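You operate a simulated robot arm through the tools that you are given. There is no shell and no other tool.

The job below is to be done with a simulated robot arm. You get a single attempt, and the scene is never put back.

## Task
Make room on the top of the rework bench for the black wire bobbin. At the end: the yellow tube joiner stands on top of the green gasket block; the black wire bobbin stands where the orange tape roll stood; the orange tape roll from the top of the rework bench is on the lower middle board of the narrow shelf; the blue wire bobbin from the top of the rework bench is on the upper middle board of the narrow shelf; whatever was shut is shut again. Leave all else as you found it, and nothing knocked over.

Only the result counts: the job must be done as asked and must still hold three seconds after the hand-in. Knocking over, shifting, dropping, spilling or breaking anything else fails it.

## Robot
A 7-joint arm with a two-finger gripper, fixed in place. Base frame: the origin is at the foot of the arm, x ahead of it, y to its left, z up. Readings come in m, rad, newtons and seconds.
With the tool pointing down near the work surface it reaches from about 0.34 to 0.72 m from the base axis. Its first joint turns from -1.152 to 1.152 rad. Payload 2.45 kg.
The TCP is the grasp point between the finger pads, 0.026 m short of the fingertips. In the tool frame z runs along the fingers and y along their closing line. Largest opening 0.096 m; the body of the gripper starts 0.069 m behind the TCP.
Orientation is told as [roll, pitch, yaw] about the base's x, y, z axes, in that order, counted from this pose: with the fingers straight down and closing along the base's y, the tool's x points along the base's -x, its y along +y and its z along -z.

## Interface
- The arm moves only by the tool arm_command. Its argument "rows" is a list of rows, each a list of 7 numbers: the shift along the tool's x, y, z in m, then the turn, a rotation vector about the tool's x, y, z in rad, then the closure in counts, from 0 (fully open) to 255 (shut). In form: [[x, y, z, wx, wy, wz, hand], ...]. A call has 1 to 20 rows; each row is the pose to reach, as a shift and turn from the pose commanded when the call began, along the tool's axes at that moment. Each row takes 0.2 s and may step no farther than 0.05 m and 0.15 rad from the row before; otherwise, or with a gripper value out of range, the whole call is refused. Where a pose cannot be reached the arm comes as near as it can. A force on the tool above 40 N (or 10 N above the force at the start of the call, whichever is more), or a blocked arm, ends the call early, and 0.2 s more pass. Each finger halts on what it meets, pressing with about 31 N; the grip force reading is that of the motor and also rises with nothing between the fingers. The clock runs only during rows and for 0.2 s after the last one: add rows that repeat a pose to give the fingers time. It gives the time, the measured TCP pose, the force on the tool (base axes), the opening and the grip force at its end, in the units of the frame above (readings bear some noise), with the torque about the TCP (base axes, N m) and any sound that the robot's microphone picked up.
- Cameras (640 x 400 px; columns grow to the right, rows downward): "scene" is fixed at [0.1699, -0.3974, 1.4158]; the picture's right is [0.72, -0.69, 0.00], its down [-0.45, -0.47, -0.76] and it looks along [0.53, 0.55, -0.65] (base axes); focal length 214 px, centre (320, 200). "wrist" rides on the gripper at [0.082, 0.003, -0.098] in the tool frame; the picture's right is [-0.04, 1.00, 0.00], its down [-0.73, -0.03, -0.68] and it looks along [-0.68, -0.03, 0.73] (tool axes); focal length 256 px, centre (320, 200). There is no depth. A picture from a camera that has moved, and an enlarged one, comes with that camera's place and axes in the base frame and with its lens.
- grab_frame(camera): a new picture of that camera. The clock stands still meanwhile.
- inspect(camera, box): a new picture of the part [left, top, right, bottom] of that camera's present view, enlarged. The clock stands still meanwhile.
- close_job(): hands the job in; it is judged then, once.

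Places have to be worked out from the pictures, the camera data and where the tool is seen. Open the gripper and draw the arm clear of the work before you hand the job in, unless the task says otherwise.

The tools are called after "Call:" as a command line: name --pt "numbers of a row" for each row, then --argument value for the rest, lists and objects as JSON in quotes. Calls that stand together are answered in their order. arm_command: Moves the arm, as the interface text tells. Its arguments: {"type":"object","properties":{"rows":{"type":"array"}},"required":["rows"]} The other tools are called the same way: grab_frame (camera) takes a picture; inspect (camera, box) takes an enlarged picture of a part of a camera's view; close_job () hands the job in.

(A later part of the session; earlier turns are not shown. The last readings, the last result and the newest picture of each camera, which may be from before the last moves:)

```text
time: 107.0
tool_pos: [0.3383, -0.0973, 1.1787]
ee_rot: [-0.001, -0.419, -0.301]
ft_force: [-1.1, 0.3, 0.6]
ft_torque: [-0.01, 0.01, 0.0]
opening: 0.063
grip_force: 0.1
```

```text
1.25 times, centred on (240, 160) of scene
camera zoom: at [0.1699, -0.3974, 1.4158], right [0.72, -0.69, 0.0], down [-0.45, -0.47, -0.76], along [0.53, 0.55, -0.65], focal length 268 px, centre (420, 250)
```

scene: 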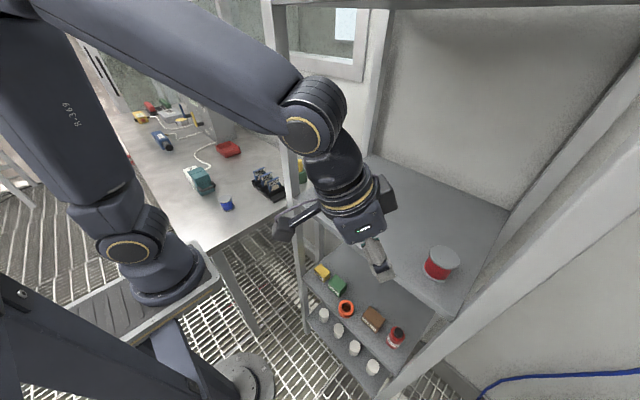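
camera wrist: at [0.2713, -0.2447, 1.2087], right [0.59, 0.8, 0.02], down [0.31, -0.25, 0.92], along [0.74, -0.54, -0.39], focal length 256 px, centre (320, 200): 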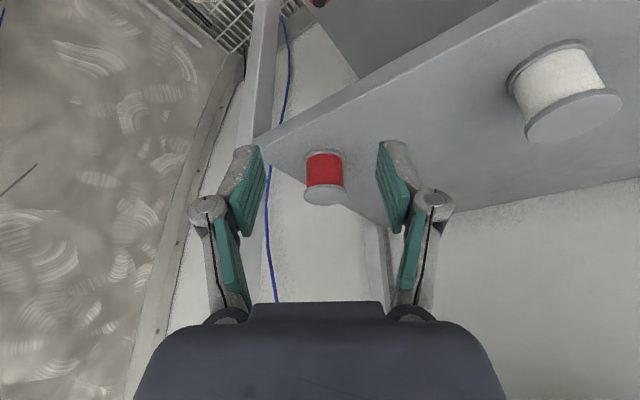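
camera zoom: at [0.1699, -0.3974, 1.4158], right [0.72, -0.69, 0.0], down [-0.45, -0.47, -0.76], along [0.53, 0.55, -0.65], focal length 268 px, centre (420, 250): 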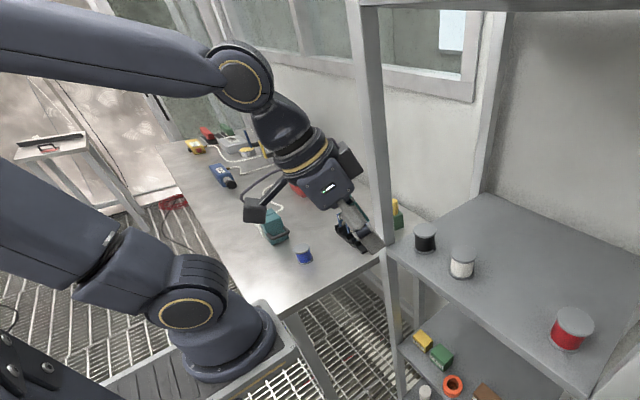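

Passing the post cleanly. I continue over the bench to about (0.34, 0.15, 1.15).

Call:
arm_command --pt "0.013 0.0399 -0.0003 0 0 0 60" --pt "0.026 0.0798 -0.0006 0 0 0 40" --pt "0.039 0.1197 -0.001 0 0 0 40" --pt "0.052 0.1596 -0.0013 0 0 0 40" --pt "0.065 0.1995 -0.0016 0 0 0 40" --pt "0.078 0.2394 -0.0019 0 0 0 40" --pt "0.078 0.2394 -0.0019 0 0 0 40"

Call:
grab_frame --camera "scene"

Call:
grab_frame --camera "wrist"

```text
time: 108.5
tool_pos: [0.3437, 0.1544, 1.1533]
ee_rot: [0.0, -0.419, -0.3]
ft_force: [-0.2, -0.2, -0.4]
ft_torque: [-0.01, -0.01, 0.0]
opening: 0.0809
grip_force: 0.0
```

```text
taken
```

scene: 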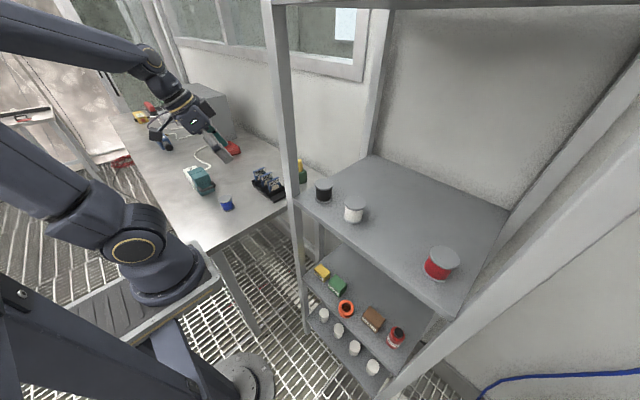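

```text
taken
camera wrist: at [0.2362, 0.1904, 1.208], right [0.33, 0.94, 0.02], down [0.37, -0.14, 0.92], along [0.87, -0.3, -0.39], focal length 256 px, centre (320, 200)
```

wrist: 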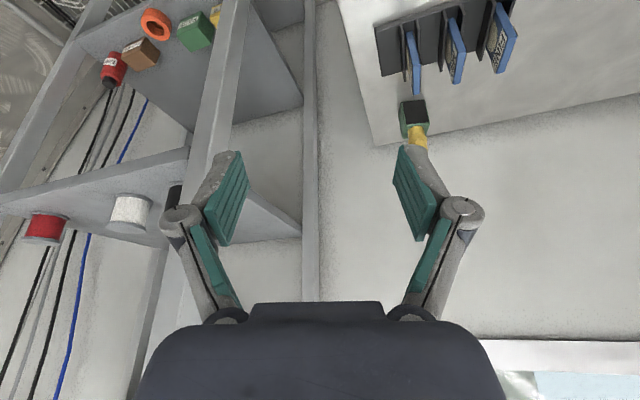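

The bench is below and everything stands as before. I move above the blue bobbin at (0.342, 0.2945, 1.05), turning the yaw to -0.5 so the tilted hand stays clear of the teal unit.

Call:
arm_command --pt "0.0203 0.0333 0.0191 0.0204 0 0.0457 40" --pt "0.0407 0.0667 0.0383 0.0408 0 0.0913 40" --pt "0.061 0.1 0.0574 0.0612 0 0.137 40" --pt "0.0813 0.1333 0.0765 0.0816 0 0.1826 40" --pt "0.0813 0.1333 0.0765 0.0816 0 0.1826 40"

Call:
grab_frame --camera "scene"

Call:
grab_frame --camera "wrist"

```text
time: 109.8
tool_pos: [0.3371, 0.2912, 1.0454]
ee_rot: [-0.002, -0.42, -0.5]
ft_force: [0.8, 0.0, 0.4]
ft_torque: [0.0, 0.02, -0.03]
opening: 0.081
grip_force: 0.1
```

```text
taken
```

scene: 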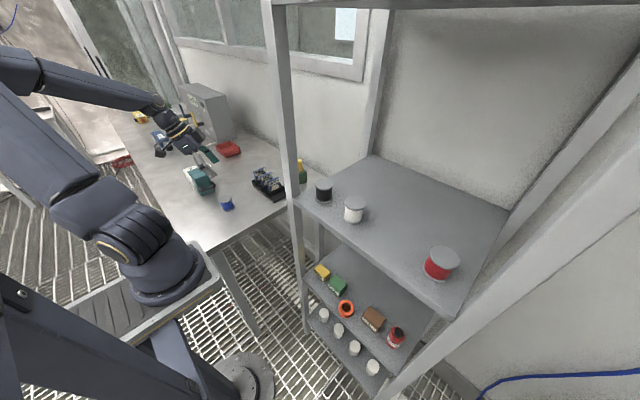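

```text
taken
camera wrist: at [0.2392, 0.3486, 1.1004], right [0.51, 0.86, 0.02], down [0.33, -0.21, 0.92], along [0.79, -0.46, -0.39], focal length 256 px, centre (320, 200)
```

wrist: 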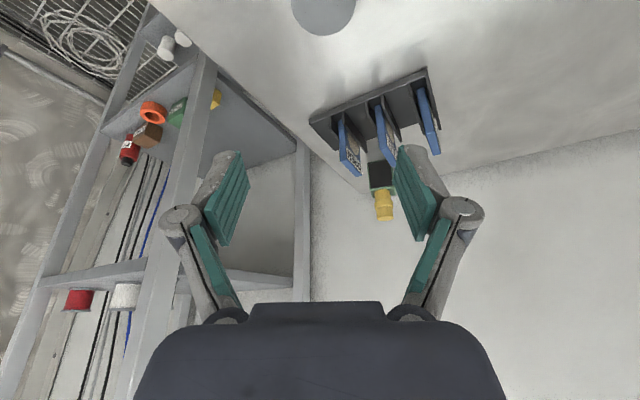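

The blue bobbin's top is at about (0.343, 0.294). I descend to z≈0.93, just above it, with the fingers open 0.081.

Call:
arm_command --pt "0.0111 0.0012 0.0266 0 0 0 40" --pt "0.0221 0.0024 0.0531 0 0 0 40" --pt "0.0332 0.0036 0.0797 0 0 0 40" --pt "0.0442 0.0048 0.1062 0 0 0 40" --pt "0.0442 0.0048 0.1062 0 0 0 40"

Call:
grab_frame --camera "wrist"

Call:
inspect --camera "scene" --box '[160, 130, 280, 220]'

```text
time: 111.0
tool_pos: [0.3467, 0.2955, 0.9311]
ee_rot: [0.0, -0.419, -0.5]
ft_force: [-0.3, 0.1, 0.1]
ft_torque: [-0.02, 0.0, -0.01]
opening: 0.0808
grip_force: 0.0
```

```text
taken
camera wrist: at [0.2474, 0.3534, 0.9862], right [0.51, 0.86, 0.02], down [0.33, -0.21, 0.92], along [0.79, -0.46, -0.39], focal length 256 px, centre (320, 200)
```

wrist: 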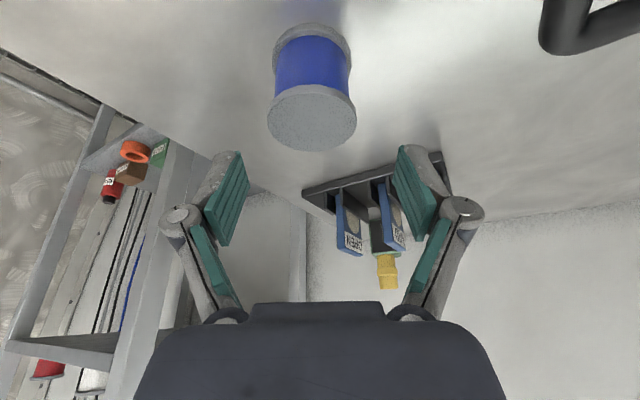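

```text
4.44 times, centred on (220, 175) of scene
camera zoom: at [0.1699, -0.3974, 1.4158], right [0.72, -0.69, 0.0], down [-0.45, -0.47, -0.76], along [0.53, 0.55, -0.65], focal length 953 px, centre (764, 311)
```

zoom: 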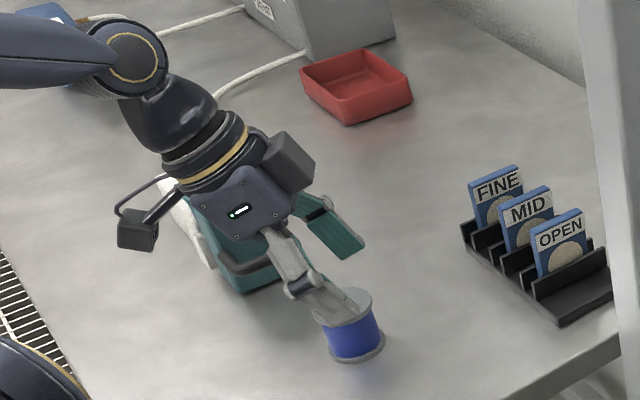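

The bobbin's centre is about 8 mm behind and 4 mm beside the TCP. I correct for that and lower to z≈0.879 around it.

Call:
arm_command --pt "0.0078 -0.0036 -0.0035 0 0 0 40" --pt "0.015 -0.0036 0.0125 0 0 0 40" --pt "0.0221 -0.0036 0.0285 0 0 0 40" --pt "0.0293 -0.0036 0.0445 0 0 0 40" --pt "0.0293 -0.0036 0.0445 0 0 0 40"

Call:
grab_frame --camera "wrist"

Call:
inspect --camera "scene" --box '[160, 130, 280, 220]'

```text
time: 112.2
tool_pos: [0.3352, 0.2945, 0.8802]
ee_rot: [-0.001, -0.419, -0.5]
ft_force: [0.8, -0.1, 0.1]
ft_torque: [0.0, 0.0, -0.01]
opening: 0.0811
grip_force: 0.1
```

```text
taken
camera wrist: at [0.236, 0.3525, 0.9358], right [0.51, 0.86, 0.02], down [0.33, -0.21, 0.92], along [0.79, -0.46, -0.39], focal length 256 px, centre (320, 200)
```

wrist: 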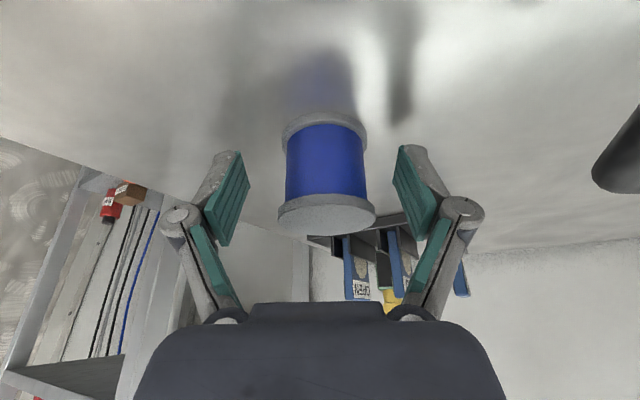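

```text
4.44 times, centred on (220, 175) of scene
camera zoom: at [0.1699, -0.3974, 1.4158], right [0.72, -0.69, 0.0], down [-0.45, -0.47, -0.76], along [0.53, 0.55, -0.65], focal length 953 px, centre (764, 311)
```

zoom: 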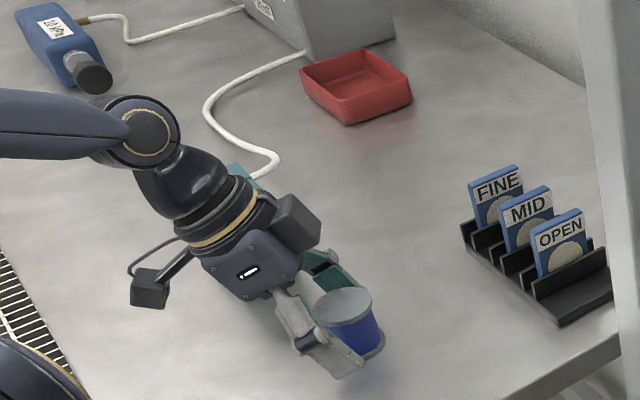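

The bobbin stands between the pads. I nudge 4 mm forward and 2 mm sideways to centre it, then close.

Call:
arm_command --pt "-0.0031 0.002 0.003 0 0 0 40" --pt "-0.0031 0.002 0.003 0 0 0 90" --pt "-0.0031 0.002 0.003 0 0 0 150" --pt "-0.0031 0.002 0.003 0 0 0 255" --pt "-0.0031 0.002 0.003 0 0 0 255" --pt "-0.0031 0.002 0.003 0 0 0 255" --pt "-0.0031 0.002 0.003 0 0 0 255"

Call:
grab_frame --camera "wrist"

```text
time: 113.8
tool_pos: [0.3401, 0.2945, 0.8785]
ee_rot: [0.0, -0.42, -0.5]
ft_force: [-0.3, 0.7, 3.6]
ft_torque: [0.04, 0.05, 0.02]
opening: 0.0464
grip_force: 31.0
```

```text
taken
camera wrist: at [0.2407, 0.3521, 0.9347], right [0.51, 0.86, 0.02], down [0.33, -0.21, 0.92], along [0.79, -0.46, -0.39], focal length 256 px, centre (320, 200)
```

wrist: 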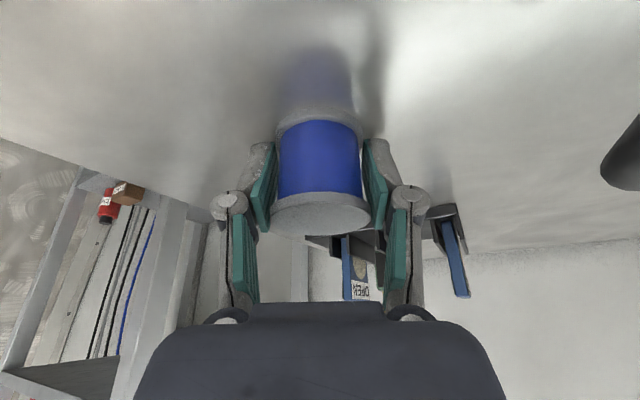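

The blue bobbin is gripped (opening 0.0464) and upright. I lift it straight up about 27 cm.

Call:
arm_command --pt "-0.0041 0 -0.0091 0 0 0 255" --pt "-0.0163 0 -0.0365 0 0 0 255" --pt "-0.0346 0 -0.0776 0 0 0 255" --pt "-0.053 0 -0.1187 0 0 0 255" --pt "-0.0714 0 -0.1598 0 0 0 255" --pt "-0.0897 0 -0.2009 0 0 0 255" --pt "-0.1101 0 -0.2465 0 0 0 255" --pt "-0.1101 0 -0.2465 0 0 0 255"

Call:
grab_frame --camera "wrist"

Call:
grab_frame --camera "scene"

```text
time: 115.5
tool_pos: [0.3389, 0.2923, 1.1482]
ee_rot: [-0.002, -0.42, -0.499]
ft_force: [-0.2, 0.1, -1.3]
ft_torque: [0.03, -0.01, 0.0]
opening: 0.0471
grip_force: 31.1
```

```text
taken
camera wrist: at [0.2402, 0.3504, 1.2037], right [0.51, 0.86, 0.02], down [0.33, -0.21, 0.92], along [0.79, -0.46, -0.39], focal length 256 px, centre (320, 200)
```

wrist: 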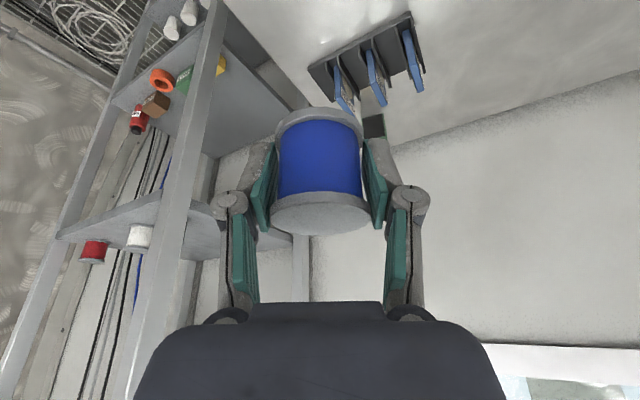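

```text
taken
```

scene: 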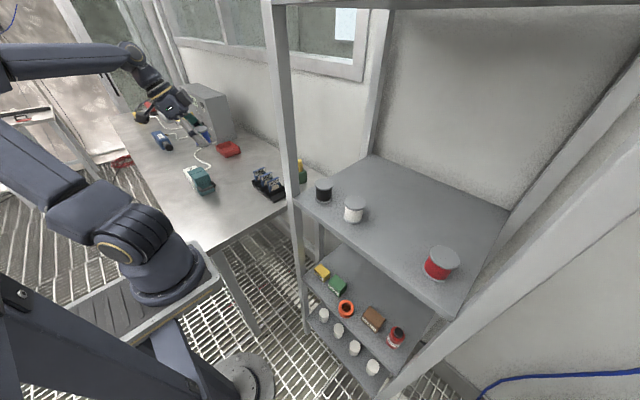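

Held steady. I carry it back past the post at x≈0.34 to about y=-0.10, z≈1.185.

Call:
arm_command --pt "-0.0208 -0.0382 0.0048 -0.0091 0 -0.0203 255" --pt "-0.0417 -0.0764 0.0096 -0.0181 0 -0.0406 255" --pt "-0.0625 -0.1146 0.0144 -0.0272 0 -0.0609 255" --pt "-0.0834 -0.1528 0.0192 -0.0363 0 -0.0812 255" --pt "-0.1042 -0.191 0.0241 -0.0453 0 -0.1014 255" --pt "-0.1251 -0.2292 0.0289 -0.0544 0 -0.1217 255" --pt "-0.1459 -0.2674 0.0337 -0.0635 0 -0.142 255" --pt "-0.1668 -0.3056 0.0385 -0.0725 0 -0.1623 255" --pt "-0.1876 -0.3438 0.0433 -0.0816 0 -0.1826 255" --pt "-0.1876 -0.3438 0.0433 -0.0816 0 -0.1826 255"

Call:
inspect --camera "scene" --box '[0, 0, 480, 320]'

Call:
grab_frame --camera "wrist"

```text
time: 117.8
tool_pos: [0.3386, -0.0979, 1.1816]
ee_rot: [-0.002, -0.419, -0.3]
ft_force: [-0.3, -0.1, -1.0]
ft_torque: [0.01, -0.03, -0.01]
opening: 0.0468
grip_force: 30.9
```

```text
1.25 times, centred on (240, 160) of scene
camera zoom: at [0.1699, -0.3974, 1.4158], right [0.72, -0.69, 0.0], down [-0.45, -0.47, -0.76], along [0.53, 0.55, -0.65], focal length 268 px, centre (420, 250)
```

zoom: 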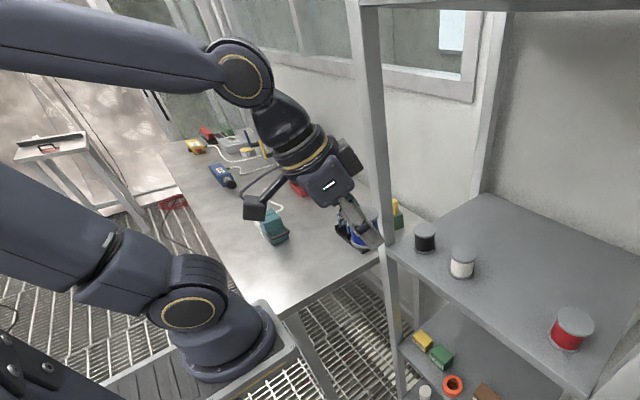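

```text
taken
camera wrist: at [0.2307, -0.0621, 1.2378], right [0.33, 0.94, 0.02], down [0.37, -0.14, 0.92], along [0.87, -0.3, -0.39], focal length 256 px, centre (320, 200)
```

wrist: 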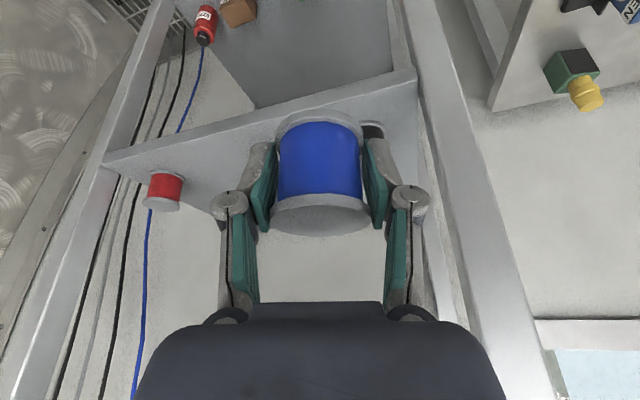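

Clear of the post. I move along the shelf front to about (0.37, -0.30, 1.15), yaw -0.6.

Call:
arm_command --pt "-0.0139 -0.0367 0.0128 0.0245 0 0.0548 255" --pt "-0.0279 -0.0735 0.0256 0.0489 0 0.1096 255" --pt "-0.0418 -0.1102 0.0383 0.0734 0 0.1643 255" --pt "-0.0558 -0.147 0.0511 0.0978 0 0.2191 255" --pt "-0.0697 -0.1837 0.0639 0.1223 0 0.2739 255" --pt "-0.0697 -0.1837 0.0639 0.1223 0 0.2739 255"

Call:
inspect --camera "scene" --box '[200, 60, 520, 320]'

Call:
grab_frame --camera "wrist"

```text
time: 119.2
tool_pos: [0.3727, -0.3029, 1.1566]
ee_rot: [-0.002, -0.417, -0.6]
ft_force: [-0.3, 0.1, -0.4]
ft_torque: [0.0, -0.05, -0.01]
opening: 0.0469
grip_force: 30.7
```

```text
1.54 times, centred on (360, 190) of scene
camera zoom: at [0.1699, -0.3974, 1.4158], right [0.72, -0.69, 0.0], down [-0.45, -0.47, -0.76], along [0.53, 0.55, -0.65], focal length 330 px, centre (258, 215)
```

zoom: 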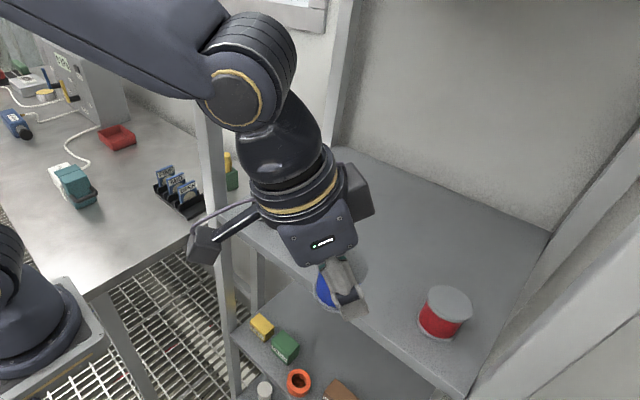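

```text
taken
camera wrist: at [0.2805, -0.2352, 1.2125], right [0.59, 0.8, 0.02], down [0.31, -0.25, 0.92], along [0.74, -0.54, -0.39], focal length 256 px, centre (320, 200)
```

wrist: 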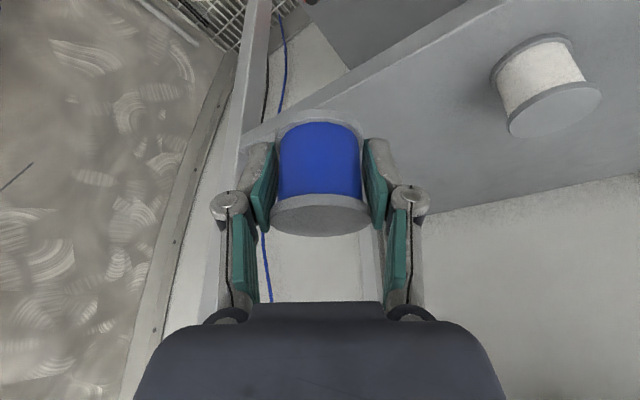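

The bobbin hangs in front of the free stretch between white and red. I move it in to about (0.466, -0.294) at z≈1.145.

Call:
arm_command --pt "-0.0203 0.02 0.0134 0 0 0 255" --pt "-0.0405 0.04 0.0269 0 0 0 255" --pt "-0.0608 0.06 0.0403 0 0 0 255" --pt "-0.0608 0.06 0.0403 0 0 0 255"

Call:
inspect --camera "scene" --box '[260, 100, 500, 320]'

Call:
grab_frame --camera "wrist"

```text
time: 120.2
tool_pos: [0.4633, -0.2935, 1.1438]
ee_rot: [0.0, -0.42, -0.6]
ft_force: [0.3, 0.0, -0.3]
ft_torque: [-0.01, -0.01, -0.02]
opening: 0.0468
grip_force: 31.4
```

```text
1.82 times, centred on (380, 210) of scene
camera zoom: at [0.1699, -0.3974, 1.4158], right [0.72, -0.69, 0.0], down [-0.45, -0.47, -0.76], along [0.53, 0.55, -0.65], focal length 390 px, centre (211, 182)
```

zoom: 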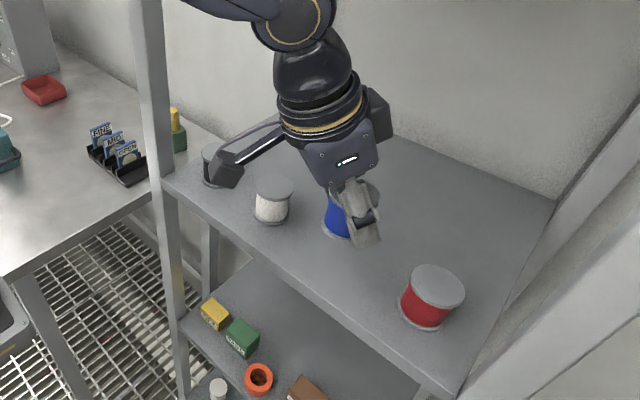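

```text
taken
camera wrist: at [0.3712, -0.2251, 1.1998], right [0.59, 0.8, 0.02], down [0.31, -0.25, 0.92], along [0.74, -0.54, -0.39], focal length 256 px, centre (320, 200)
```

wrist: 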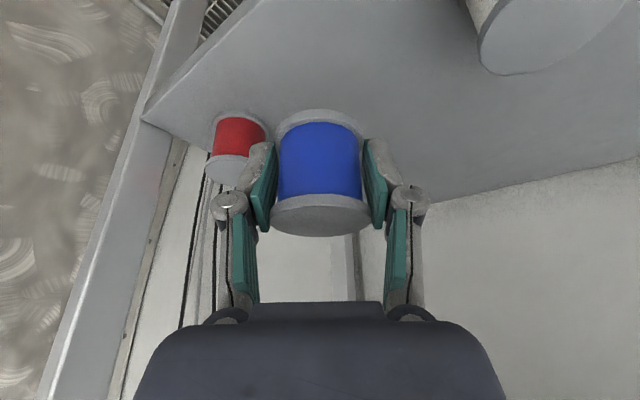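

Well placed between the white and red bobbins. I lower to about z=1.088.

Call:
arm_command --pt "0.0076 0 0.017 0 0 0 255" --pt "0.0152 0 0.034 0 0 0 255" --pt "0.0227 0 0.0508 0 0 0 255" --pt "0.0227 0 0.0508 0 0 0 255"

Call:
grab_frame --camera "wrist"

Call:
inspect --camera "scene" --box '[310, 140, 470, 300]'

```text
time: 121.2
tool_pos: [0.4655, -0.2934, 1.0858]
ee_rot: [-0.001, -0.418, -0.599]
ft_force: [1.1, 0.3, -0.8]
ft_torque: [0.0, 0.02, -0.02]
opening: 0.0468
grip_force: 30.6
```

```text
taken
camera wrist: at [0.3723, -0.2253, 1.1415], right [0.59, 0.8, 0.02], down [0.31, -0.25, 0.92], along [0.74, -0.54, -0.39], focal length 256 px, centre (320, 200)
```

wrist: 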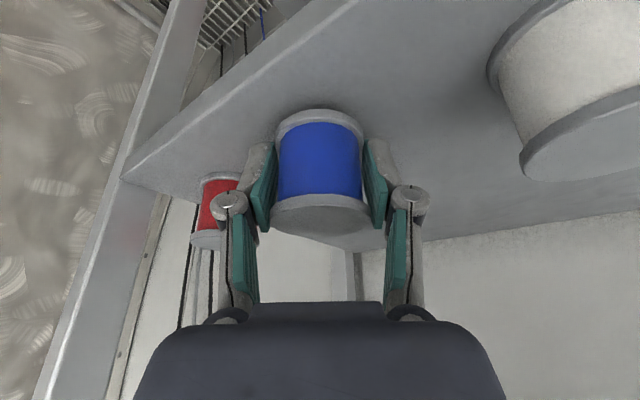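

```text
2.50 times, centred on (390, 220) of scene
camera zoom: at [0.1699, -0.3974, 1.4158], right [0.72, -0.69, 0.0], down [-0.45, -0.47, -0.76], along [0.53, 0.55, -0.65], focal length 536 px, centre (145, 150)
```

zoom: 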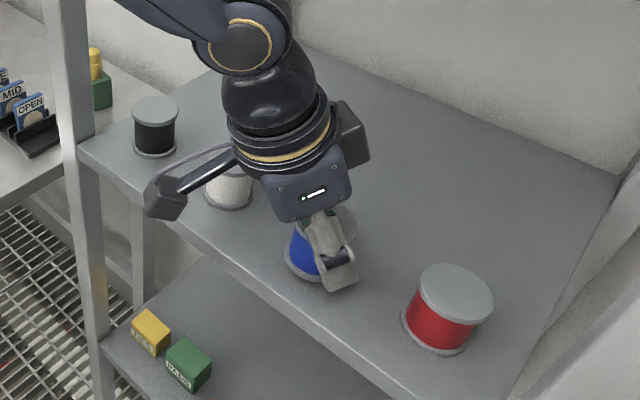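

About 7 mm above the board. I creep down 4 mm.

Call:
arm_command --pt "0.0008 0 0.0018 0 0 0 255" --pt "0.0016 0 0.0037 0 0 0 255" --pt "0.0016 0 0.0037 0 0 0 255"

```text
time: 122.0
tool_pos: [0.464, -0.2913, 1.0833]
ee_rot: [0.0, -0.419, -0.597]
ft_force: [-0.5, 0.4, -0.6]
ft_torque: [-0.02, -0.01, -0.03]
opening: 0.0469
grip_force: 30.8
```

No contact; 2 mm more.

Call:
arm_command --pt "0.0004 0 0.0009 0 0 0 255" --pt "0.0008 0 0.0018 0 0 0 255" --pt "0.0008 0 0.0018 0 0 0 255"

```text
time: 122.8
tool_pos: [0.4643, -0.2913, 1.0809]
ee_rot: [0.0, -0.419, -0.599]
ft_force: [0.2, 0.4, -1.0]
ft_torque: [-0.02, 0.01, 0.03]
opening: 0.0467
grip_force: 31.5
```

Still free; another 2 mm.

Call:
arm_command --pt "0.0004 0 0.0009 0 0 0 255" --pt "0.0008 0 0.0018 0 0 0 255" --pt "0.0008 0 0.0018 0 0 0 255"

```text
time: 123.5
tool_pos: [0.4657, -0.2918, 1.08]
ee_rot: [0.0, -0.419, -0.597]
ft_force: [0.0, -0.7, -0.8]
ft_torque: [-0.01, 0.04, -0.02]
opening: 0.0471
grip_force: 31.2
```

No contact yet; another 1.5 mm.

Call:
arm_command --pt "0.0003 0 0.0007 0 0 0 255" --pt "0.0006 0 0.0014 0 0 0 255" --pt "0.0006 0 0.0014 0 0 0 255"

```text
time: 124.3
tool_pos: [0.4659, -0.2928, 1.0789]
ee_rot: [0.001, -0.419, -0.599]
ft_force: [0.0, 1.4, 0.2]
ft_torque: [0.02, 0.0, -0.02]
opening: 0.047
grip_force: 30.9
```

Still zero force; 1.5 mm more.

Call:
arm_command --pt "0.0003 0 0.0007 0 0 0 255" --pt "0.0006 0 0.0014 0 0 0 255" --pt "0.0006 0 0.0014 0 0 0 255"

```text
time: 125.2
tool_pos: [0.4658, -0.2929, 1.0781]
ee_rot: [0.0, -0.423, -0.597]
ft_force: [-1.6, 4.6, 21.6]
ft_torque: [0.24, 0.35, 0.02]
opening: 0.047
grip_force: 30.9
```

Contact (22 N): the blue bobbin is seated. I ease up half a millimetre and open the fingers to 0.075.

Call:
arm_command --pt "-0.0003 0 -0.0006 0 0 0 220" --pt "-0.0003 0 -0.0006 0 0 0 170" --pt "-0.0003 0 -0.0006 0 0 0 110" --pt "-0.0003 0 -0.0006 0 0 0 56" --pt "-0.0003 0 -0.0006 0 0 0 56" --pt "-0.0003 0 -0.0006 0 0 0 56"

Call:
grab_frame --camera "wrist"

Call:
inspect --camera "scene" --box '[310, 140, 470, 300]'

```text
time: 126.5
tool_pos: [0.4645, -0.2922, 1.0771]
ee_rot: [-0.001, -0.419, -0.597]
ft_force: [-0.2, 0.1, -0.4]
ft_torque: [0.03, -0.01, 0.01]
opening: 0.075
grip_force: 0.1
```

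```text
taken
camera wrist: at [0.3733, -0.2249, 1.1323], right [0.59, 0.8, 0.02], down [0.31, -0.25, 0.92], along [0.74, -0.54, -0.39], focal length 256 px, centre (320, 200)
```

wrist: 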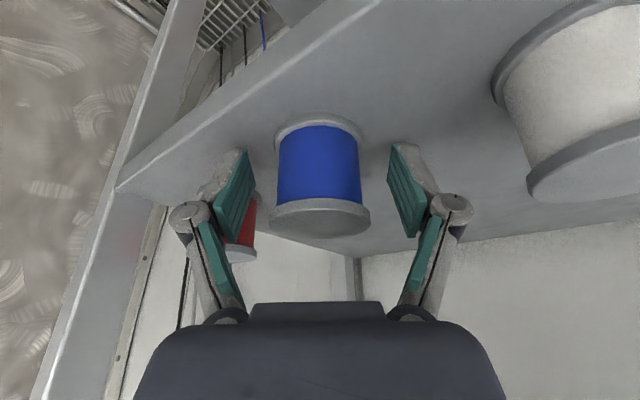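

```text
2.50 times, centred on (390, 220) of scene
camera zoom: at [0.1699, -0.3974, 1.4158], right [0.72, -0.69, 0.0], down [-0.45, -0.47, -0.76], along [0.53, 0.55, -0.65], focal length 536 px, centre (145, 150)
```

zoom: 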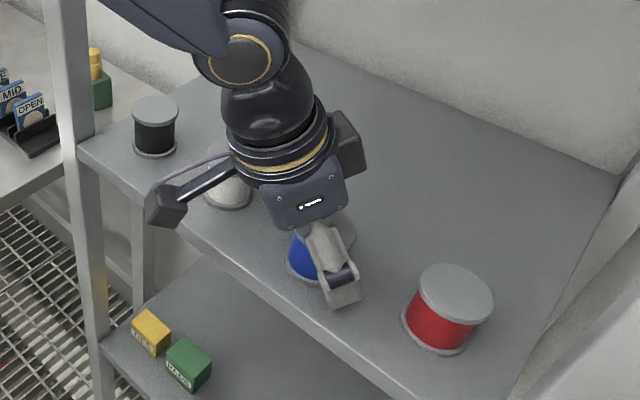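

The blue bobbin stands free on the upper middle board. I lift the hand straight up 7.5 cm and draw back out in front of the shelf.

Call:
arm_command --pt "-0.0082 0 -0.0183 0 0 0 56" --pt "-0.0184 0 -0.0411 0 0 0 56" --pt "-0.0306 0 -0.0685 0 0 0 56" --pt "0.0073 -0.0171 -0.0887 0 0 0 56" --pt "0.0455 -0.0343 -0.1079 0 0 0 56" --pt "0.0455 -0.0343 -0.1079 0 0 0 56"

Call:
grab_frame --camera "wrist"

Call:
inspect --camera "scene" --box '[260, 100, 500, 340]'

```text
time: 128.0
tool_pos: [0.3775, -0.2724, 1.1581]
ee_rot: [-0.001, -0.418, -0.598]
ft_force: [-0.1, 0.4, 0.6]
ft_torque: [0.01, -0.02, 0.0]
opening: 0.075
grip_force: 0.0
```

```text
taken
camera wrist: at [0.285, -0.2048, 1.2134], right [0.59, 0.8, 0.02], down [0.31, -0.25, 0.92], along [0.74, -0.54, -0.39], focal length 256 px, centre (320, 200)
```

wrist: 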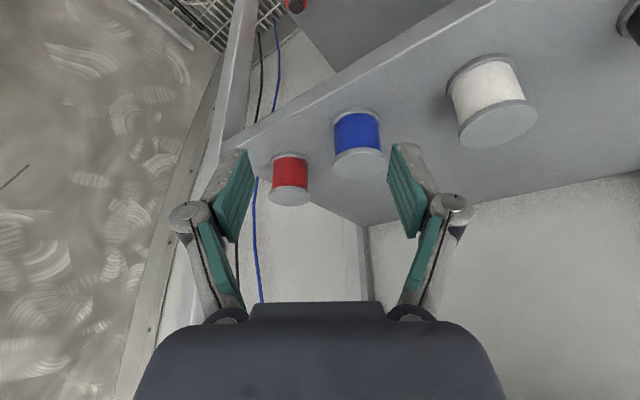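

```text
1.67 times, centred on (380, 220) of scene
camera zoom: at [0.1699, -0.3974, 1.4158], right [0.72, -0.69, 0.0], down [-0.45, -0.47, -0.76], along [0.53, 0.55, -0.65], focal length 358 px, centre (220, 167)
```

zoom: 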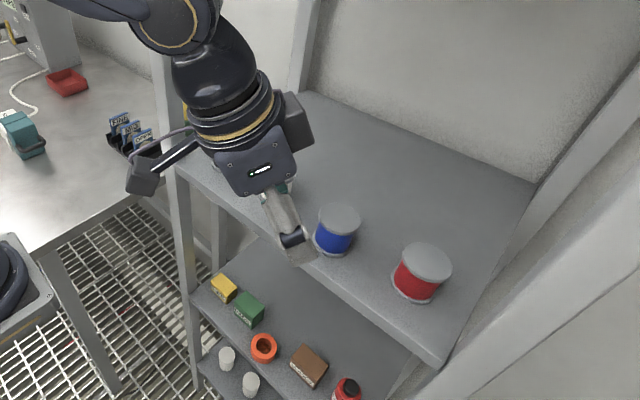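

The blue bobbin now stands between white and red. I go toward the black bobbin, first to about (0.36, -0.14, 1.17) with yaw -0.25.

Call:
arm_command --pt "0.0191 0.0248 -0.0118 -0.0357 0 -0.0799 56" --pt "0.0382 0.0495 -0.0237 -0.0714 0 -0.1598 70" --pt "0.0572 0.0743 -0.0355 -0.107 0 -0.2397 80" --pt "0.0763 0.099 -0.0473 -0.1427 0 -0.3196 80" --pt "0.0763 0.099 -0.0473 -0.1427 0 -0.3196 80"

Call:
grab_frame --camera "wrist"

Call:
inspect --camera "scene" --box '[0, 0, 480, 320]'

```text
time: 129.2
tool_pos: [0.3583, -0.1407, 1.1674]
ee_rot: [-0.001, -0.419, -0.248]
ft_force: [0.2, 0.0, 0.0]
ft_torque: [0.03, -0.02, 0.02]
opening: 0.066
grip_force: 0.0
```

```text
taken
camera wrist: at [0.2483, -0.1093, 1.2234], right [0.28, 0.96, 0.02], down [0.38, -0.13, 0.92], along [0.88, -0.25, -0.4], focal length 256 px, centre (320, 200)
```

wrist: 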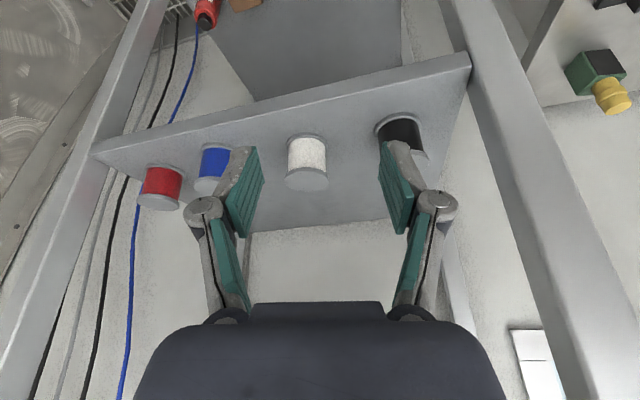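

```text
1.25 times, centred on (240, 160) of scene
camera zoom: at [0.1699, -0.3974, 1.4158], right [0.72, -0.69, 0.0], down [-0.45, -0.47, -0.76], along [0.53, 0.55, -0.65], focal length 268 px, centre (420, 250)
```

zoom: 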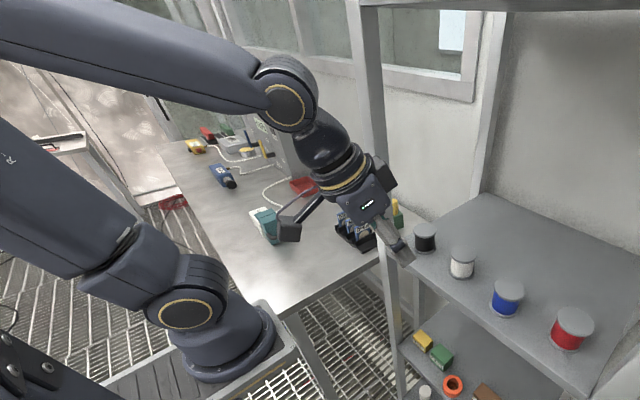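

All four bobbins stand in a row and the post is visible to the side. I turn the yaw to +0.1 here and then enter over the board at y≈-0.135, well right of the post.

Call:
arm_command --pt "0 0 0 -0.0476 0 -0.1065 80" --pt "0 0 0 -0.0951 0 -0.213 80" --pt "0 0 0 -0.1427 0 -0.3196 80" --pt "0 0 0 -0.1427 0 -0.3196 80"

Call:
grab_frame --camera "wrist"

Call:
inspect --camera "wrist" --box '[260, 60, 480, 220]'

```text
time: 130.2
tool_pos: [0.3595, -0.1402, 1.1689]
ee_rot: [-0.001, -0.419, 0.102]
ft_force: [-0.2, 0.4, 0.8]
ft_torque: [0.02, 0.0, 0.02]
opening: 0.0657
grip_force: 0.1
```

```text
taken
camera wrist: at [0.2451, -0.1493, 1.2247], right [-0.07, 1.0, 0.02], down [0.39, 0.01, 0.92], along [0.92, 0.07, -0.39], focal length 256 px, centre (320, 200)
```

wrist: 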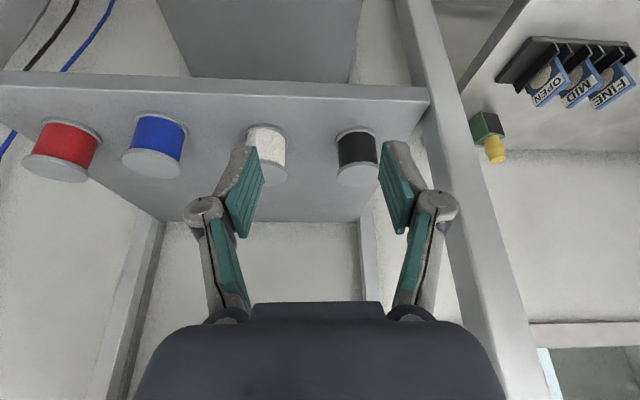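

```text
2.50 times, centred on (370, 140) of wrist
camera zoom: at [0.2451, -0.1493, 1.2247], right [-0.07, 1.0, 0.02], down [0.39, 0.01, 0.92], along [0.92, 0.07, -0.39], focal length 640 px, centre (195, 350)
```

zoom: 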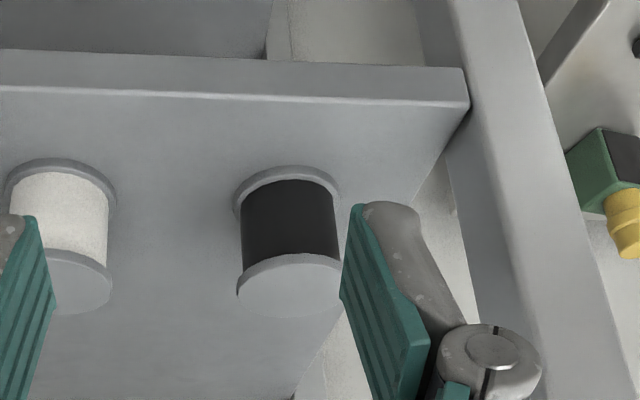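

The black bobbin's centre comes out at about (0.4795, -0.091), and the post's inner face at y≈-0.04. I enter over the board at y≈-0.137, z≈1.165, with yaw 0.25 to keep the hand body away from the post.

Call:
arm_command --pt "-0.0359 -0.003 0.0174 -0.0203 0 -0.0457 80" --pt "-0.0718 -0.006 0.0349 -0.0407 0 -0.0913 80" --pt "-0.1077 -0.009 0.0523 -0.061 0 -0.137 80" --pt "-0.1077 -0.009 0.0523 -0.061 0 -0.137 80"

Call:
grab_frame --camera "wrist"

Call:
inspect --camera "scene" --box '[220, 60, 460, 260]'

```text
time: 131.2
tool_pos: [0.4781, -0.136, 1.1659]
ee_rot: [0.0, -0.419, 0.251]
ft_force: [0.4, -0.1, 0.2]
ft_torque: [-0.01, 0.02, -0.01]
opening: 0.0657
grip_force: 0.1
```

```text
taken
camera wrist: at [0.3668, -0.1617, 1.2212], right [-0.21, 0.98, 0.02], down [0.39, 0.07, 0.92], along [0.9, 0.2, -0.39], focal length 256 px, centre (320, 200)
```

wrist: 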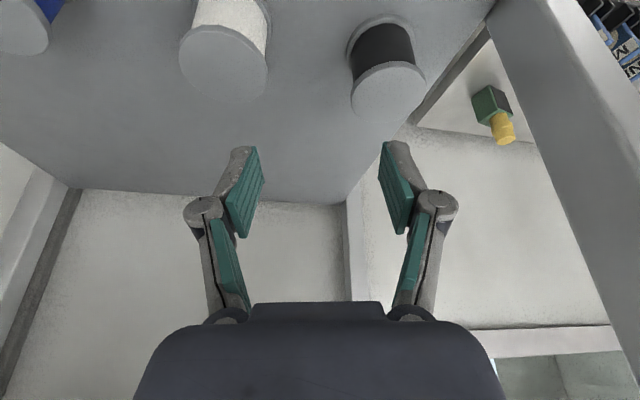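

```text
2.00 times, centred on (340, 160) of scene
camera zoom: at [0.1699, -0.3974, 1.4158], right [0.72, -0.69, 0.0], down [-0.45, -0.47, -0.76], along [0.53, 0.55, -0.65], focal length 429 px, centre (280, 280)
```

zoom: 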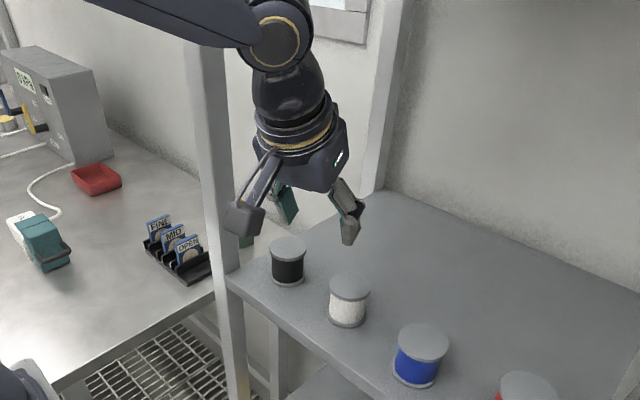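

From here the black bobbin is at about (0.478, -0.091). I slide the hand 45 mm in +y to stand above it, behind the post.

Call:
arm_command --pt "-0.0034 0.0145 0.0015 0 0 0 80" --pt "-0.0068 0.0291 0.003 0 0 0 80" --pt "-0.0102 0.0436 0.0045 0 0 0 80" --pt "-0.0102 0.0436 0.0045 0 0 0 80"

Call:
grab_frame --camera "wrist"

Call:
inspect --camera "scene" --box '[220, 60, 460, 260]'

```text
time: 132.2
tool_pos: [0.4787, -0.0908, 1.1655]
ee_rot: [0.0, -0.419, 0.252]
ft_force: [0.3, 0.0, -0.4]
ft_torque: [-0.01, -0.02, 0.0]
opening: 0.0662
grip_force: 0.2
```

```text
taken
camera wrist: at [0.3672, -0.1171, 1.2215], right [-0.21, 0.98, 0.02], down [0.39, 0.07, 0.92], along [0.9, 0.2, -0.39], focal length 256 px, centre (320, 200)
```

wrist: 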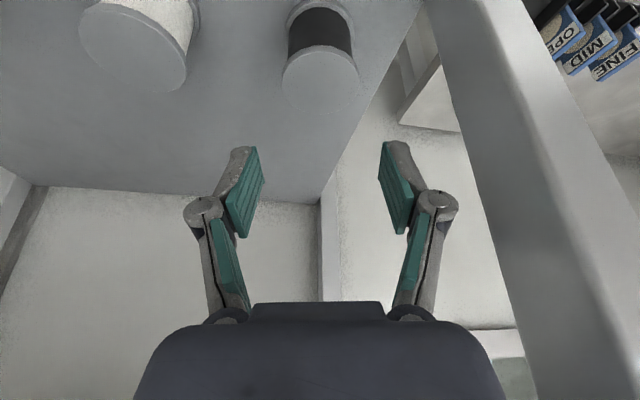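

```text
2.00 times, centred on (340, 160) of scene
camera zoom: at [0.1699, -0.3974, 1.4158], right [0.72, -0.69, 0.0], down [-0.45, -0.47, -0.76], along [0.53, 0.55, -0.65], focal length 429 px, centre (280, 280)
```

zoom: 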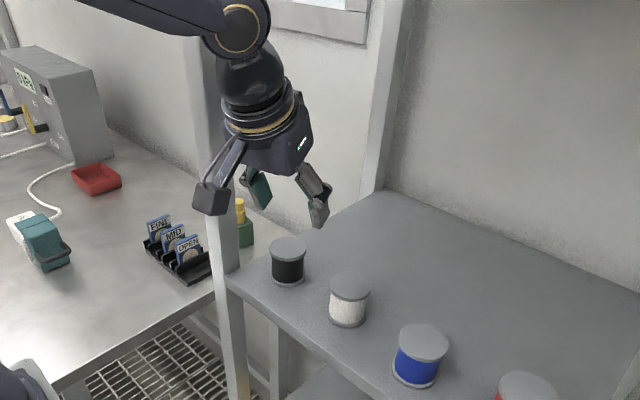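

Centred over the black bobbin within 2 mm, with the hand clear of the post. I lower to about z=1.105 around its top and check.

Call:
arm_command --pt "0.0081 0 0.0183 0 0 0 80" --pt "0.0163 0 0.0365 0 0 0 80" --pt "0.0246 0 0.0553 0 0 0 80" --pt "0.0246 0 0.0553 0 0 0 80"

Call:
grab_frame --camera "wrist"

Call:
inspect --camera "scene" --box '[260, 100, 400, 230]'

```text
time: 133.2
tool_pos: [0.4804, -0.0905, 1.1049]
ee_rot: [-0.002, -0.417, 0.249]
ft_force: [0.8, -0.4, -0.9]
ft_torque: [0.02, 0.0, 0.0]
opening: 0.0657
grip_force: 0.1
```

```text
taken
camera wrist: at [0.3685, -0.116, 1.1607], right [-0.21, 0.98, 0.02], down [0.39, 0.07, 0.92], along [0.9, 0.2, -0.39], focal length 256 px, centre (320, 200)
```

wrist: 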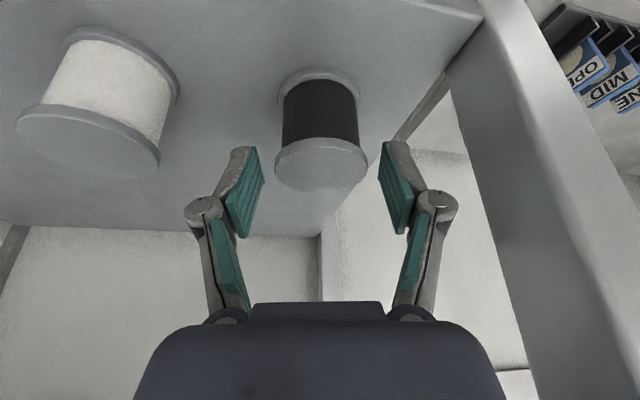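

```text
3.08 times, centred on (330, 165) of scene
camera zoom: at [0.1699, -0.3974, 1.4158], right [0.72, -0.69, 0.0], down [-0.45, -0.47, -0.76], along [0.53, 0.55, -0.65], focal length 660 px, centre (289, 308)
```

zoom: 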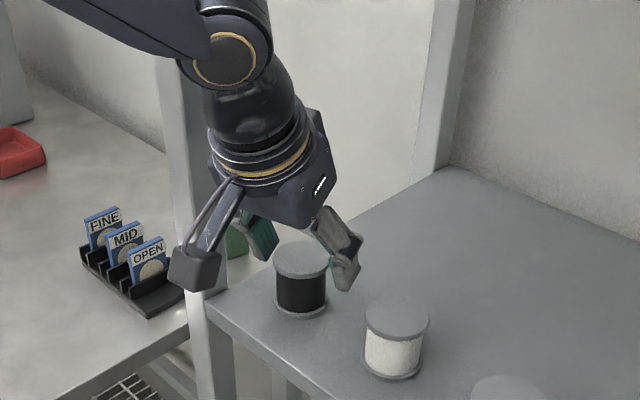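

The fingers straddle the black bobbin evenly. I shift 4 mm back to centre it in depth and lower to about z=1.0805.

Call:
arm_command --pt "0.0036 0 -0.0016 0 0 0 80" --pt "0.0086 0 0.0096 0 0 0 80" --pt "0.0137 0 0.0208 0 0 0 80" --pt "0.0137 0 0.0208 0 0 0 80"

Call:
grab_frame --camera "wrist"

Call:
inspect --camera "scene" --box '[260, 100, 400, 230]'

```text
time: 134.2
tool_pos: [0.4751, -0.0927, 1.0799]
ee_rot: [0.0, -0.419, 0.251]
ft_force: [0.0, 1.1, -0.2]
ft_torque: [0.0, 0.01, 0.0]
opening: 0.0658
grip_force: 0.1
```

```text
taken
camera wrist: at [0.3635, -0.1177, 1.1354], right [-0.21, 0.98, 0.02], down [0.39, 0.07, 0.92], along [0.9, 0.2, -0.39], focal length 256 px, centre (320, 200)
```

wrist: 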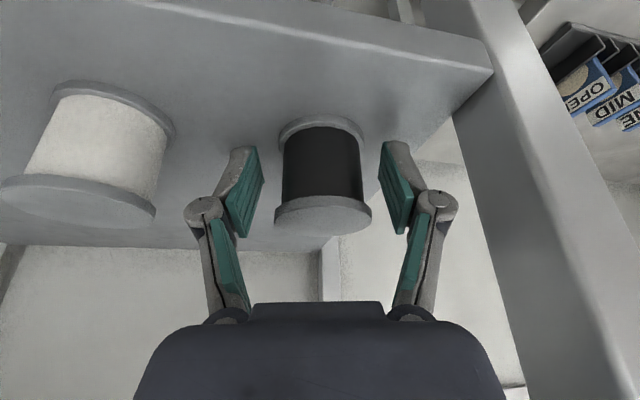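

```text
3.08 times, centred on (330, 165) of scene
camera zoom: at [0.1699, -0.3974, 1.4158], right [0.72, -0.69, 0.0], down [-0.45, -0.47, -0.76], along [0.53, 0.55, -0.65], focal length 660 px, centre (289, 308)
```

zoom: 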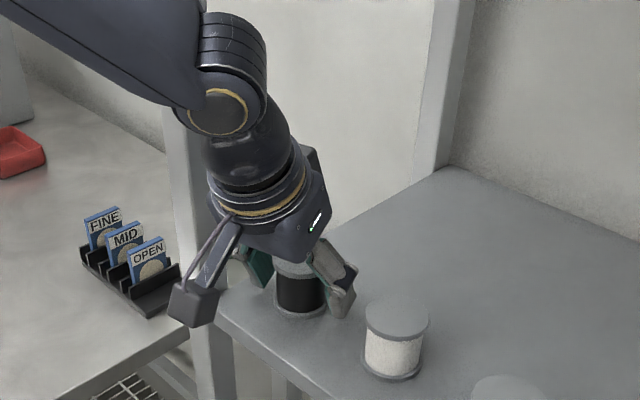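

The black bobbin sits between the pads just as the blue one did. I close the fingers.

Call:
arm_command --pt "0 0 0 0 0 0 110" --pt "0 0 0 0 0 0 150" --pt "0 0 0 0 0 0 255" --pt "0 0 0 0 0 0 255" --pt "0 0 0 0 0 0 255" --pt "0 0 0 0 0 0 255"

Call:
grab_frame --camera "wrist"

```text
time: 135.6
tool_pos: [0.4742, -0.0933, 1.0799]
ee_rot: [0.0, -0.419, 0.25]
ft_force: [0.0, -0.2, 0.0]
ft_torque: [-0.02, 0.01, 0.02]
opening: 0.0455
grip_force: 30.7
```

```text
taken
camera wrist: at [0.3636, -0.1178, 1.1356], right [-0.21, 0.98, 0.02], down [0.39, 0.07, 0.92], along [0.9, 0.2, -0.39], focal length 256 px, centre (320, 200)
```

wrist: 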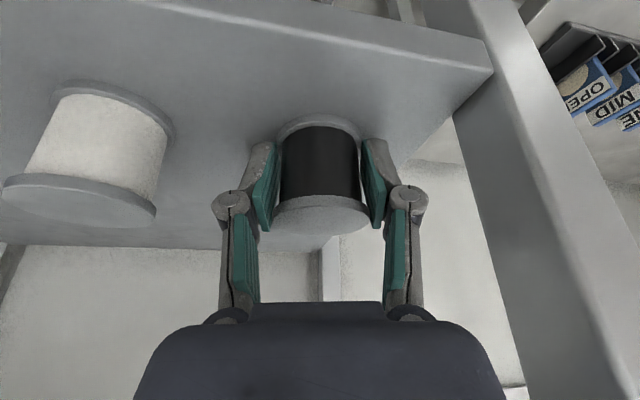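

Gripped (opening 0.0455), force readings near zero. I lift it straight up 8.5 cm and shift 4.5 cm toward -y, away from the post.

Call:
arm_command --pt "-0.0041 0 -0.0091 0 0 0 255" --pt "-0.0163 0 -0.0365 0 0 0 255" --pt "-0.0346 0 -0.0776 0 0 0 255" --pt "-0.0295 -0.0218 -0.0799 0 0 0 255" --pt "-0.0244 -0.0436 -0.0821 0 0 0 255" --pt "-0.0244 -0.0436 -0.0821 0 0 0 255"

Call:
grab_frame --camera "wrist"

Call:
inspect --camera "scene" --box '[220, 60, 460, 260]'

```text
time: 136.9
tool_pos: [0.4763, -0.1367, 1.1647]
ee_rot: [-0.001, -0.419, 0.25]
ft_force: [-1.3, -0.2, 0.1]
ft_torque: [0.01, -0.02, 0.02]
opening: 0.0453
grip_force: 31.3
```

```text
taken
camera wrist: at [0.3648, -0.162, 1.2194], right [-0.21, 0.98, 0.02], down [0.39, 0.07, 0.92], along [0.9, 0.2, -0.39], focal length 256 px, centre (320, 200)
```

wrist: 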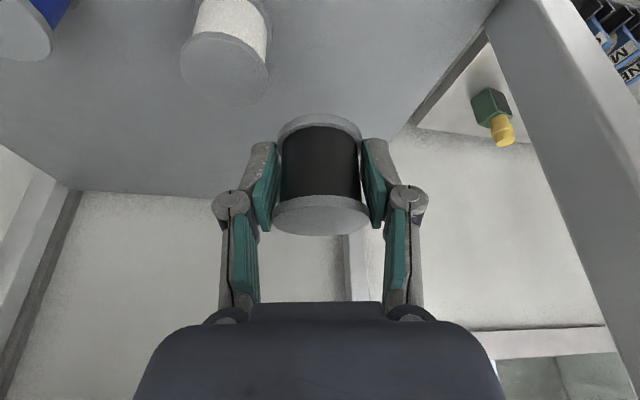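

```text
2.00 times, centred on (340, 160) of scene
camera zoom: at [0.1699, -0.3974, 1.4158], right [0.72, -0.69, 0.0], down [-0.45, -0.47, -0.76], along [0.53, 0.55, -0.65], focal length 429 px, centre (280, 280)
```

zoom: 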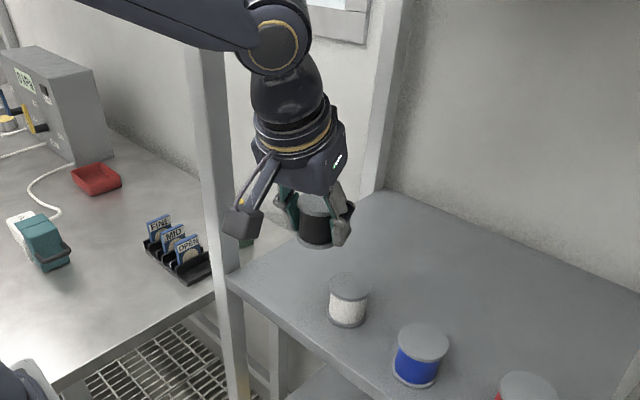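

The black bobbin is held and the others stand. I retreat straight back out of the shelf to x≈0.345.

Call:
arm_command --pt "0.028 0.0081 -0.0152 0 0 0 255" --pt "0.0559 0.0163 -0.0304 0 0 0 255" --pt "0.0839 0.0244 -0.0456 0 0 0 255" --pt "0.1118 0.0325 -0.0608 0 0 0 255" --pt "0.1118 0.0325 -0.0608 0 0 0 255"

Call:
inspect --camera "scene" --box '[0, 0, 480, 320]'

```text
time: 138.2
tool_pos: [0.3452, -0.1399, 1.1774]
ee_rot: [0.0, -0.418, 0.25]
ft_force: [-0.4, -0.1, -0.5]
ft_torque: [-0.02, 0.0, -0.01]
opening: 0.0454
grip_force: 31.4
```

```text
1.25 times, centred on (240, 160) of scene
camera zoom: at [0.1699, -0.3974, 1.4158], right [0.72, -0.69, 0.0], down [-0.45, -0.47, -0.76], along [0.53, 0.55, -0.65], focal length 268 px, centre (420, 250)
```

zoom: 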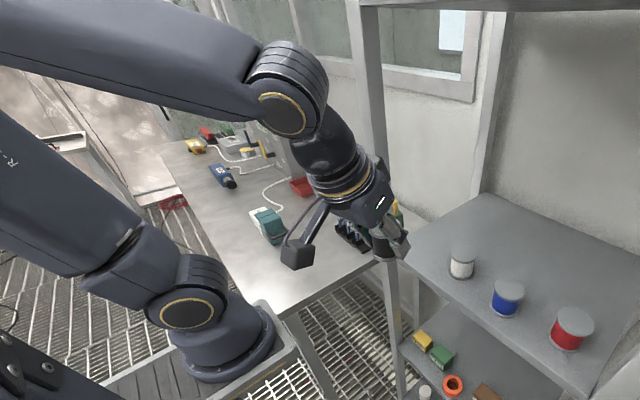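

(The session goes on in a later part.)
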